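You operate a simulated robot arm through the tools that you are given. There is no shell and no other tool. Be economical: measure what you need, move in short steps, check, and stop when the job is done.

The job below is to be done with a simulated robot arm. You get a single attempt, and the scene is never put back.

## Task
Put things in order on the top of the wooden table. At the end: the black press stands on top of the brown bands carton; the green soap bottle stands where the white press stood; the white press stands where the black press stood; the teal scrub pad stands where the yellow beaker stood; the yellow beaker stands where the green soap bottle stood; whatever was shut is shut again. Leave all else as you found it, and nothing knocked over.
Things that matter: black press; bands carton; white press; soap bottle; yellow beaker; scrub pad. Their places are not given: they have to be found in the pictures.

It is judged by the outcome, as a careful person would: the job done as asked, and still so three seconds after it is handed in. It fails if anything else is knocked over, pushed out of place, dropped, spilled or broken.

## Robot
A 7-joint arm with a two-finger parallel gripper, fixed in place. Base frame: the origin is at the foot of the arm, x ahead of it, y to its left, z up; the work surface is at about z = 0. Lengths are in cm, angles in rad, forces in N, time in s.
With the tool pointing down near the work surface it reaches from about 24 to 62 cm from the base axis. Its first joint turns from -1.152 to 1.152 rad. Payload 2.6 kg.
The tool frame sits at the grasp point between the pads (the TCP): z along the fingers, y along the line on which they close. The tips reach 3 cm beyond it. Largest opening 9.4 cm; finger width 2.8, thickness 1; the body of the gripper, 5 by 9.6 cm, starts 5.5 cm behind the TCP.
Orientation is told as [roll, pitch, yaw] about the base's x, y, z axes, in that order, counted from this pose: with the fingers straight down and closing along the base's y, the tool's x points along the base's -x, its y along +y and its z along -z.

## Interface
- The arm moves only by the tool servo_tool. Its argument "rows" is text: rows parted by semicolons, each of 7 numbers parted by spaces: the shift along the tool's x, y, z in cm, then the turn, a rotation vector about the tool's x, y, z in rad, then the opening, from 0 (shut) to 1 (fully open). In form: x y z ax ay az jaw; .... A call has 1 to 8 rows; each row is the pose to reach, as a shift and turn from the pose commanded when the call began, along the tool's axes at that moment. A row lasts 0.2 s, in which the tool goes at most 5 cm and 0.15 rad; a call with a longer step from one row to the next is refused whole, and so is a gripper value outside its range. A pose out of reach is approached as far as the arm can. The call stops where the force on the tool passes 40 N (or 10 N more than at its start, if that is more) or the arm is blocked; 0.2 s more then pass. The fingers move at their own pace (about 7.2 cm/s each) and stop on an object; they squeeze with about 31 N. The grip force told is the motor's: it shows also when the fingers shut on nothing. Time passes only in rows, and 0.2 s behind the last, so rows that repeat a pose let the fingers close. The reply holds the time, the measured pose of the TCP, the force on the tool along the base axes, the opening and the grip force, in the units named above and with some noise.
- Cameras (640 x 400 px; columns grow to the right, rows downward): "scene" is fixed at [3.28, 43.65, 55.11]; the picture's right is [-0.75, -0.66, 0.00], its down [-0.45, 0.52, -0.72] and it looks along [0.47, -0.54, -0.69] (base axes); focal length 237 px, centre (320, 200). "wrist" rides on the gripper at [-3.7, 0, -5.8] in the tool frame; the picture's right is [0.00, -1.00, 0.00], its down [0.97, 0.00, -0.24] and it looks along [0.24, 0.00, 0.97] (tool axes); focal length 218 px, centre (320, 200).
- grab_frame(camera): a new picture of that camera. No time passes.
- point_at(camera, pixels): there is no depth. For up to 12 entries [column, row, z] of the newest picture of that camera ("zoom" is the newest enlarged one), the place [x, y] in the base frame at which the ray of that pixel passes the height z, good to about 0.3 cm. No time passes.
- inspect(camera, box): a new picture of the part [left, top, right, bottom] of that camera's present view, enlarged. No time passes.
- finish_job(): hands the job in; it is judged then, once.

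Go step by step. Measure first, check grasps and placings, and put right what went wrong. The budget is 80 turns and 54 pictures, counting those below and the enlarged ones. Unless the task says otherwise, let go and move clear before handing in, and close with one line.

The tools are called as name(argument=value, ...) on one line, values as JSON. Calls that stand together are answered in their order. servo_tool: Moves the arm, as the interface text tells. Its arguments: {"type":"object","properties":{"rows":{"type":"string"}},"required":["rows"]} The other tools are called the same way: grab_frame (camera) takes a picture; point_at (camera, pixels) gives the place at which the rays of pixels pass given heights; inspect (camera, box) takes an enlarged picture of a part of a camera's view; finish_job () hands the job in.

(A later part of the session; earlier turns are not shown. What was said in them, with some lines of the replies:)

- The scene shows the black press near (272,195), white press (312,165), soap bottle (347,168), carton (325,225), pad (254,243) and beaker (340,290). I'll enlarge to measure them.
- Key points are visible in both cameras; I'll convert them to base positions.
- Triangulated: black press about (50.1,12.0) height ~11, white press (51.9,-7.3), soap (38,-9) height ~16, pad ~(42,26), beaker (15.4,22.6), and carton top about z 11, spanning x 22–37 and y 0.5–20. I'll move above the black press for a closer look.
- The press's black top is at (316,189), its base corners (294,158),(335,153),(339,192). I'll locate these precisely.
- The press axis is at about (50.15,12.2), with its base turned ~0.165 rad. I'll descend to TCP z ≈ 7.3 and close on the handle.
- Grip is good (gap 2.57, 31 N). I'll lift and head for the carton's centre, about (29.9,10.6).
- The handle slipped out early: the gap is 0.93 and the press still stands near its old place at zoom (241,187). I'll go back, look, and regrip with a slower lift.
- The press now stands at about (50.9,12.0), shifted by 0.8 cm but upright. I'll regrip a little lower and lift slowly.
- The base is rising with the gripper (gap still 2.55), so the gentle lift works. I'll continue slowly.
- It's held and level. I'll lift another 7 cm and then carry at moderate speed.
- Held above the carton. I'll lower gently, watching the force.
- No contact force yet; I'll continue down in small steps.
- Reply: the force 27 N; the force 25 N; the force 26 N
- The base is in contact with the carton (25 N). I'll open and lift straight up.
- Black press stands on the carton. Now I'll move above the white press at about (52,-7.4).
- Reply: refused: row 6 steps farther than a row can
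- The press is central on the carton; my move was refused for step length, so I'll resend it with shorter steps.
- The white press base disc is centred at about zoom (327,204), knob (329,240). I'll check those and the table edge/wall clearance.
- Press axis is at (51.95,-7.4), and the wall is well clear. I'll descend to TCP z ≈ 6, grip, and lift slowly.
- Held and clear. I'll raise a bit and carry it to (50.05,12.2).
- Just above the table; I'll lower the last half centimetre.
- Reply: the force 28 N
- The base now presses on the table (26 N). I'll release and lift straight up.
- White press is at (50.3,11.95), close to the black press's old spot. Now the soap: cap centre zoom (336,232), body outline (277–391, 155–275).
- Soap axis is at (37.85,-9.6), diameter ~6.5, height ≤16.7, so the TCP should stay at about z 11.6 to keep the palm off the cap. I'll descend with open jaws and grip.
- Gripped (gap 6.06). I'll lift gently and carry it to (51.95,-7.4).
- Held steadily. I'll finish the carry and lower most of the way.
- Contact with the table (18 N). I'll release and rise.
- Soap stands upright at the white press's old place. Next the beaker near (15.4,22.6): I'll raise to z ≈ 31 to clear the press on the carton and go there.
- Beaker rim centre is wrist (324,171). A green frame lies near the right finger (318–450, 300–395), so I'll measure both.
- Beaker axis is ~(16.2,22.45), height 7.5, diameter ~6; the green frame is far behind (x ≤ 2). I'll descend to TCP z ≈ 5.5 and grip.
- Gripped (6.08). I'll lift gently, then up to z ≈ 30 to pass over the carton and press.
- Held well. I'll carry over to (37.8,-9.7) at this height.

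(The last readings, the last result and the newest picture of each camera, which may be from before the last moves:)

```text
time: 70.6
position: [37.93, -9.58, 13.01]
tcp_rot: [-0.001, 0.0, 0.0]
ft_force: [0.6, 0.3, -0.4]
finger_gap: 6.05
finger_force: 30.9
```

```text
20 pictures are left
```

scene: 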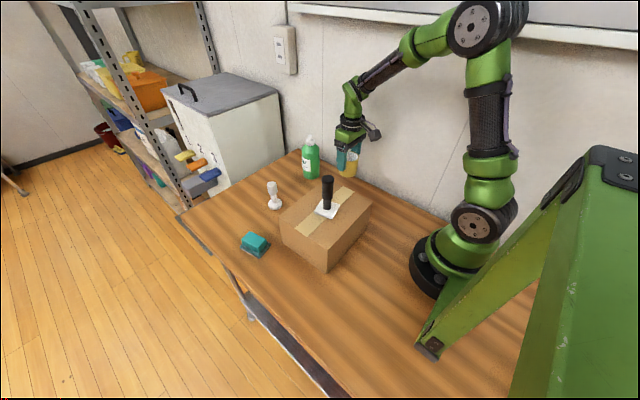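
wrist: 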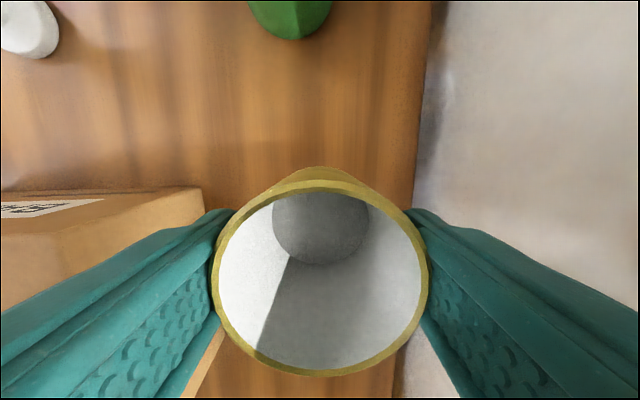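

Beaker is held squarely above the spot. I'll lower to about 1 cm above the table, then creep to contact.

servo_tool(rows="0 0 0.6 0 0 0 0.3; 0 0 1.6 0 0 0 0.3; 0 0 2.8 0 0 0 0.3; 0 0 4 0 0 0 0.3; 0 0 5 0 0 0 0.3; 0 0 5.7 0 0 0 0.3; 0 0 6 0 0 0 0.3; 0 0 6 0 0 0 0.3")

servo_tool(rows="0 0 0.15 0 0 0 0.3; 0 0 0.3 0 0 0 0.3; 0 0 0.45 0 0 0 0.3; 0 0 0.6 0 0 0 0.3; 0 0 0.6 0 0 0 0.3")

servo_tool(rows="0 0 0.1 0 0 0 0.3; 0 0 0.2 0 0 0 0.3; 0 0 0.2 0 0 0 0.3")

```text
time: 72.4
position: [37.94, -9.52, 7.25]
tcp_rot: [-0.001, 0.0, 0.002]
ft_force: [-0.1, -0.4, -0.3]
finger_gap: 6.05
finger_force: 30.8
```

```text
time: 73.6
position: [37.96, -9.54, 6.47]
tcp_rot: [0.0, 0.0, -0.001]
ft_force: [0.2, -0.3, -0.3]
finger_gap: 6.03
finger_force: 31.0
```

```text
time: 74.4
position: [37.85, -9.46, 6.29]
tcp_rot: [-0.001, 0.0, 0.0]
ft_force: [0.3, -0.2, -0.3]
finger_gap: 6.03
finger_force: 30.4
```

servo_tool(rows="0 0 0.1 0 0 0 0.3; 0 0 0.2 0 0 0 0.3; 0 0 0.3 0 0 0 0.3; 0 0 0.3 0 0 0 0.3")

servo_tool(rows="0 0 0.1 0 0 0 0.3; 0 0 0.2 0 0 0 0.3; 0 0 0.2 0 0 0 0.3")

```text
time: 75.4
position: [37.91, -9.47, 6.08]
tcp_rot: [0.001, 0.001, 0.0]
ft_force: [0.3, -0.5, -0.6]
finger_gap: 6.05
finger_force: 30.5
```

```text
time: 76.2
position: [37.78, -9.43, 5.8]
tcp_rot: [0.0, -0.001, 0.001]
ft_force: [0.0, 0.0, -0.7]
finger_gap: 6.03
finger_force: 31.1
```

servo_tool(rows="0 0 0.1 0 0 0 0.3; 0 0 0.15 0 0 0 0.3; 0 0 0.15 0 0 0 0.3")

servo_tool(rows="0 0 0.05 0 0 0 0.3; 0 0 0.1 0 0 0 0.3; 0 0 0.1 0 0 0 0.3")

inspect(camera="scene", box=[300, 100, 400, 210])

```text
time: 77.0
position: [37.85, -9.53, 5.67]
tcp_rot: [0.0, 0.0, -0.001]
ft_force: [0.0, 0.1, 0.7]
finger_gap: 6.06
finger_force: 31.0
```

```text
time: 77.8
position: [37.92, -9.61, 5.56]
tcp_rot: [0.001, -0.003, -0.001]
ft_force: [-9.1, -0.5, 22.8]
finger_gap: 6.04
finger_force: 30.7
```

```text
3.64 times, centred on (350, 155) of scene
```

zoom: 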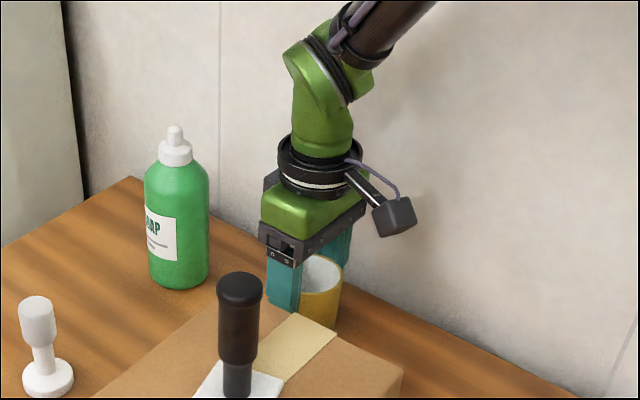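

Beaker is in contact (23 N). I'll release, rise, and then go above the pad.

servo_tool(rows="0 0 -0.05 0 0 0 0.7; 0 0 -0.05 0 0 0 0.85; 0 0 -0.05 0 0 0 1; 0 0 -0.05 0 0 0 1; 0 0 -4 0 0 0 1; 0 0 -8.5 0 0 0 1; 0 0 -13 0 0 0 1; 0 0 -17.5 0 0 0 1")

servo_tool(rows="-0.6 4.4 0 0 0 0 1; -1.2 9 0 0 0 0 1; -1.8 13.6 0 0 0 0 1; -2.4 18.2 0 0 0 0 1; -3 22.8 0 0 0 0 1; -3.6 27.4 0 0 0 0 1; -4.1 32 0 0 0 0 1; -4.1 35.5 2 0 0 0 1")

inspect(camera="wrist", box=[200, 100, 440, 250])

grab_frame(camera="scene")

```text
time: 79.6
position: [38.13, -9.52, 23.2]
tcp_rot: [0.001, 0.001, 0.001]
ft_force: [0.4, -0.7, 0.2]
finger_gap: 9.39
finger_force: 0.0
```

```text
time: 81.4
position: [42.3, 26.17, 20.96]
tcp_rot: [0.0, -0.001, 0.0]
ft_force: [-0.9, -0.2, -0.4]
finger_gap: 9.38
finger_force: 0.1
```

```text
2.67 times, centred on (320, 175) of wrist
```

zoom: 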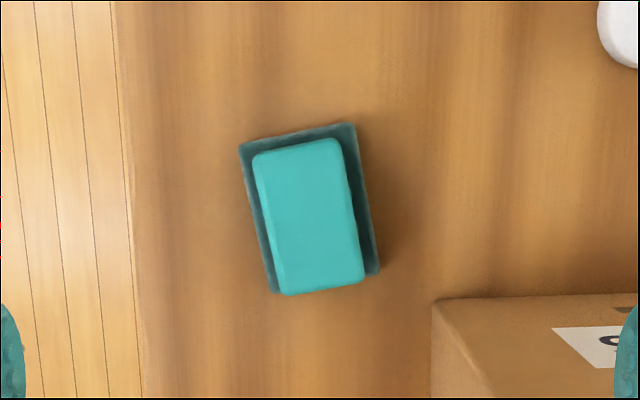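

```text
17 pictures are left
```

scene: 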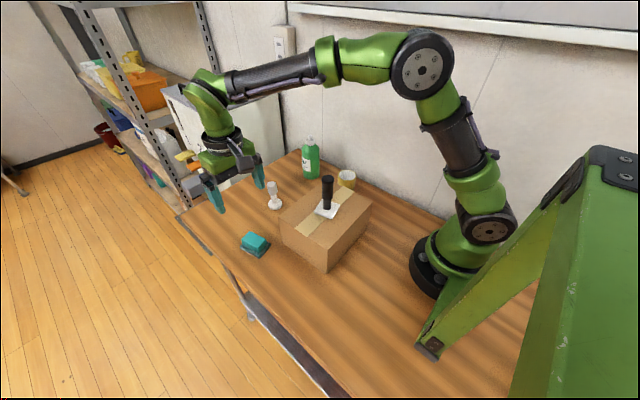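

Pad block top corners: zoom (253,158),(338,138),(364,280),(285,296); dark base (240,145),(357,123),(380,272),(270,293).

point_at(camera="zoom", pixels=[[240, 145, 0.5], [357, 123, 0.5], [380, 272, 0.5], [270, 293, 0.5], [253, 158, 3.5], [338, 138, 3.5], [364, 280, 3.5], [285, 296, 3.5], [432, 300, 0]])

inspect(camera="scene", box=[225, 215, 285, 265])

```text
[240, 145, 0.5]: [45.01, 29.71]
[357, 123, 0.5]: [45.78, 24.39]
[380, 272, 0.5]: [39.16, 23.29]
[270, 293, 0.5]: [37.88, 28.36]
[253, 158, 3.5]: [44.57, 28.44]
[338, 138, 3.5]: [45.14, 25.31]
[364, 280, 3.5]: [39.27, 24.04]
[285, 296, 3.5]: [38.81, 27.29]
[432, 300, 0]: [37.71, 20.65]
```

```text
8.00 times, centred on (255, 240) of scene
```

zoom: 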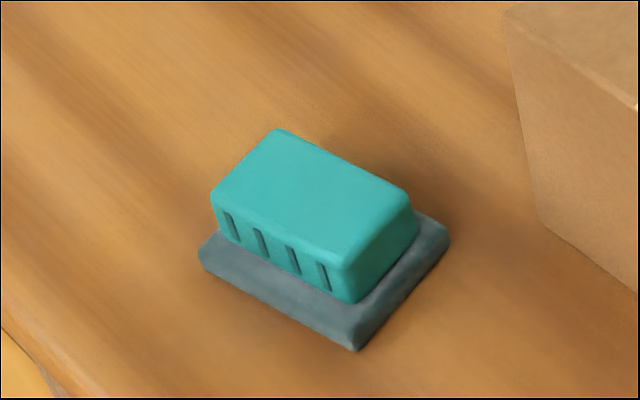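

Pad centre is (41.95,26.3), yaw +0.165, block 3.2 wide with its top at ~3.4. I'll turn to match, descend so the tips straddle the block above the dark base, and grip.

servo_tool(rows="0.3 0.1 4 0 0 -0.1 1; 0.3 0.1 8 0 0 -0.165 1; 0.3 0.1 12 0 0 -0.165 1; 0.3 0.1 15 0 0 -0.165 1; 0.3 0.1 16.1 0 0 -0.165 1; 0.3 0.1 16.1 0 0 -0.165 1")

servo_tool(rows="0 0 0 0 0 0 0.7; 0 0 0 0 0 0 0.4; 0 0 0 0 0 0 0; 0 0 0 0 0 0 0; 0 0 0 0 0 0 0")

inspect(camera="scene", box=[205, 185, 305, 265])

```text
time: 82.8
position: [41.43, 26.02, 4.88]
tcp_rot: [-0.001, 0.0, 0.164]
ft_force: [0.1, 0.4, -0.1]
finger_gap: 9.38
finger_force: 0.0
```

```text
time: 84.0
position: [41.55, 26.24, 4.95]
tcp_rot: [-0.001, -0.001, 0.163]
ft_force: [-0.5, -0.1, 0.1]
finger_gap: 3.51
finger_force: 31.2
```

```text
5.00 times, centred on (255, 225) of scene
```

zoom: 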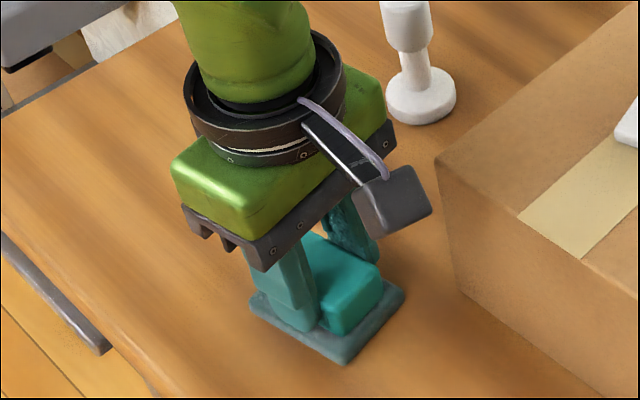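

Gripped (3.51). I'll lift gently to z ≈ 19 to clear the carton.

servo_tool(rows="0 0 -0.1 0 0 0 0; 0 0 -0.4 0 0 0 0; 0 0 -0.9 0 0 0 0; 0 0 -1.6 0 0 0 0; 0 0 -2.5 0 0 0 0; 0 0 -3.5 0 0 0 0; 0 0 -4.5 0 0 0 0; 0 0 -5 0 0 0 0")

servo_tool(rows="0 0 -0.5 0 0 0 0; 0 0 -1.5 0 0 0 0; 0 0 -3 0 0 0 0; 0 0 -4.5 0 0 0 0; 0 0 -6.2 0 0 0 0; 0 0 -7.9 0 0 0 0; 0 0 -9.2 0 0 0 0; 0 0 -10 0 0 0 0")

inspect(camera="scene", box=[185, 125, 305, 265])

```text
time: 85.8
position: [41.64, 26.08, 9.83]
tcp_rot: [0.0, -0.001, 0.164]
ft_force: [-0.8, 0.5, -1.1]
finger_gap: 3.49
finger_force: 31.4
```

```text
time: 87.6
position: [41.84, 26.1, 19.97]
tcp_rot: [0.0, 0.0, 0.164]
ft_force: [0.1, -0.2, -0.4]
finger_gap: 3.5
finger_force: 31.5
```

```text
2.86 times, centred on (245, 195) of scene
```

zoom: 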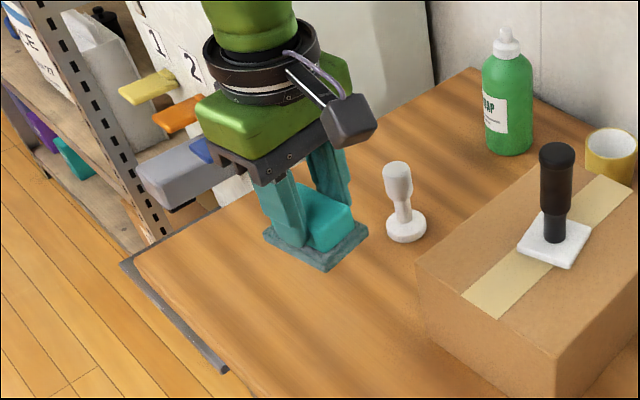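

Held level. I'll carry it to the beaker's old spot at (16.2,22.45).

servo_tool(rows="0.5 0 0 0 0 0 0; 1.6 0 0 0 0 0 0; 3.3 0.1 0 0 0 0 0; 5.2 0.1 0 0 0 0 0; 7.3 0.1 0 0 0 0 0; 9.5 0.2 0 0 0 0 0; 11.6 0.2 0 0 0 0 0; 13 0.2 0 0 0 0 0")

servo_tool(rows="0.5 0 0 0 0 0 0; 1.6 0 0 0 0 0 0; 3.3 0.1 0 0 0 0 0; 5.2 0.1 0 0 0 0 0; 7.3 0.1 0 0 0 0 0; 9.5 0.2 0 0 0 0 0; 11.8 0.2 0 0 0 0 0; 13 0.2 0 0 0 0 0")

servo_tool(rows="0 0 0.7 0 0 0 0; 0 0 2 0 0 0 0; 0 0 4 0 0 0 0; 0 0 6.5 0 0 0 0; 0 0 9 0 0 0 0; 0 0 11.3 0 0 0 0; 0 0 13 0 0 0 0; 0 0 13.5 0 0 0 0")

inspect(camera="scene", box=[280, 210, 400, 330])

```text
time: 89.4
position: [28.71, 23.98, 20.13]
tcp_rot: [0.0, 0.0, 0.164]
ft_force: [0.1, -0.5, -0.4]
finger_gap: 3.5
finger_force: 30.7
```

```text
time: 91.2
position: [15.91, 22.31, 20.05]
tcp_rot: [-0.001, -0.001, 0.164]
ft_force: [-0.1, 0.3, -1.3]
finger_gap: 3.48
finger_force: 30.8
```

```text
time: 93.0
position: [16.3, 22.24, 6.45]
tcp_rot: [0.0, 0.0, 0.166]
ft_force: [0.2, -0.7, -0.6]
finger_gap: 3.48
finger_force: 31.2
```

```text
3.33 times, centred on (340, 270) of scene
```

zoom: 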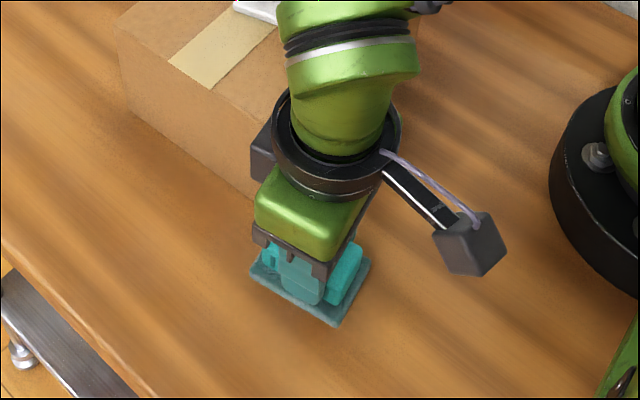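

About 1.5 cm above the table; I'll creep down.

servo_tool(rows="0.1 0 0.3 0 0 0 0; 0.2 0 0.7 0 0 0 0; 0.2 0 1 0 0 0 0; 0.2 0 1.2 0 0 0 0; 0.2 0 1.2 0 0 0 0")

servo_tool(rows="0 0 0.1 0 0 0 0; 0 0 0.2 0 0 0 0; 0 0 0.2 0 0 0 0")

servo_tool(rows="0 0 0.1 0 0 0 0; 0 0 0.2 0 0 0 0; 0 0 0.2 0 0 0 0")

```text
time: 94.2
position: [15.73, 22.16, 5.3]
tcp_rot: [0.001, -0.001, 0.164]
ft_force: [-0.4, -0.1, 0.3]
finger_gap: 3.48
finger_force: 30.4
```

```text
time: 95.0
position: [15.84, 22.11, 5.04]
tcp_rot: [0.0, 0.001, 0.165]
ft_force: [0.5, -0.8, -0.7]
finger_gap: 3.5
finger_force: 30.9
```

```text
time: 95.8
position: [15.94, 22.2, 4.94]
tcp_rot: [0.001, -0.002, 0.162]
ft_force: [-2.3, -4.0, 26.2]
finger_gap: 3.5
finger_force: 31.1
```

Contact (26 N). I'll release, rise clear and check everything.

servo_tool(rows="0 0 -0.05 0 0 0 0.5; 0 0 -0.05 0 0 0 0.75; 0 0 -0.05 0 0 0 1; 0 0 -0.05 0 0 0 1; 0 0 -4 0 0 0 1; 0 0 -8.5 0 0 0 1; 0 0 -13 0 0 0 1; 0 0 -17.5 0 0 0 1")

inspect(camera="wrist", box=[200, 100, 440, 250])

servo_tool(rows="0 0 -4 0 0 0 1; 0 0 -8 0 0 0 1; 0 0 -11 0 0 0 1; -4 0 -12 0 0 0 1; -4 0 -12 0 0 0 1")

grab_frame(camera="scene")

```text
time: 97.6
position: [15.52, 21.72, 22.51]
tcp_rot: [0.001, -0.001, 0.165]
ft_force: [0.9, 0.1, 0.4]
finger_gap: 9.4
finger_force: 0.1
```

```text
2.67 times, centred on (320, 175) of wrist
```

zoom: 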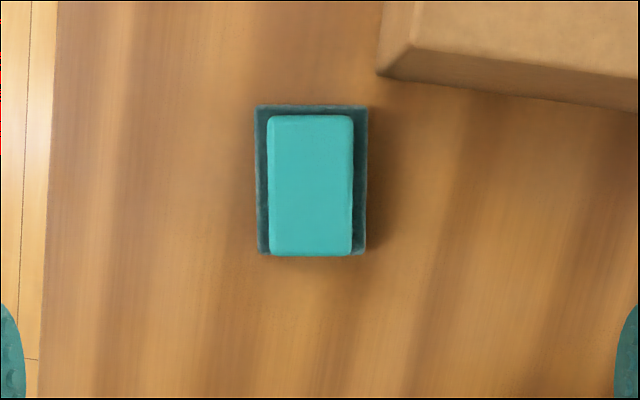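

```text
time: 98.8
position: [19.34, 22.95, 34.51]
tcp_rot: [0.001, 0.0, 0.165]
ft_force: [-0.2, 0.7, -0.3]
finger_gap: 9.4
finger_force: 0.1
```

```text
11 pictures are left
```

scene: 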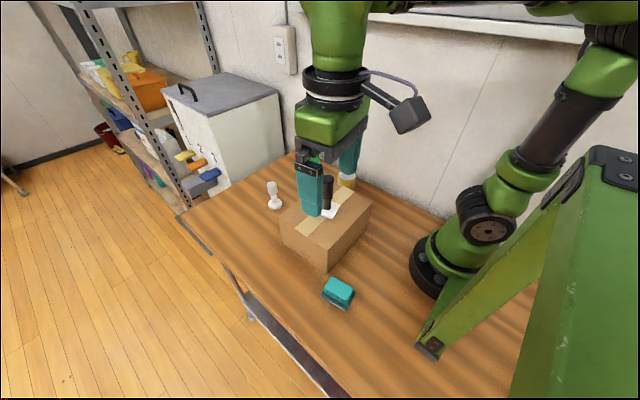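

Pad is placed. I'll check its position and move the arm away to see the whole scene.

point_at(camera="scene", pixels=[[338, 292, 2.5], [338, 295, 1]])

servo_tool(rows="-4 0 0 0 0 0 1; -8 0 0 0 0 0 1; -12 0 0 0 0 0 1; -16 0 0 0 0 0 1; -20 0 0 0 0 0 1; -23 -2 0 0 0 0 1; -25 -5 0 0 0 0 1; -25 -5 0 0 0 0 1")

grab_frame(camera="scene")

inspect(camera="scene", box=[240, 130, 400, 330])

```text
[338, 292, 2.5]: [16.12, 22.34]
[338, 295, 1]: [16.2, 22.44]
```

```text
time: 100.6
position: [45.46, 22.05, 34.39]
tcp_rot: [0.0, 0.0, 0.166]
ft_force: [-0.3, 0.2, -0.8]
finger_gap: 9.41
finger_force: 0.1
```

```text
10 pictures are left
```

scene: 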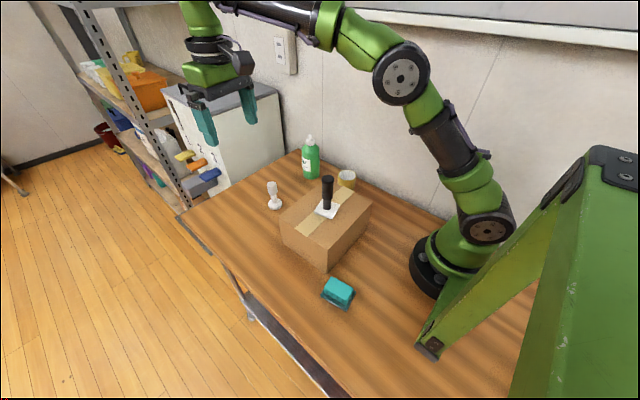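

```text
2.00 times, centred on (320, 230) of scene
```

zoom: 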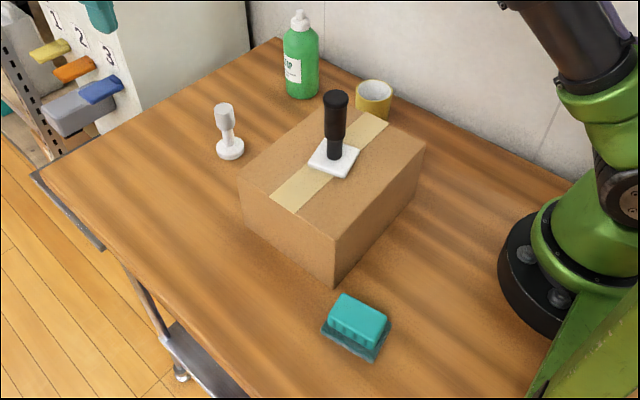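

All five things stand upright in their asked-for places, the carton hasn't moved, and the gripper is clear. I'm handing in.

finish_job()

```text
The job is handed in.
```

The job is done and handed in. The black press is on the carton, and the white press, soap bottle, yellow beaker and scrub pad each stand upright at their new spots. The white press and pad measured within about 0.4 cm of theirs; I placed the soap and beaker by the arm's position and checked them only by eye. The black press slipped on the first grip but did not fall.
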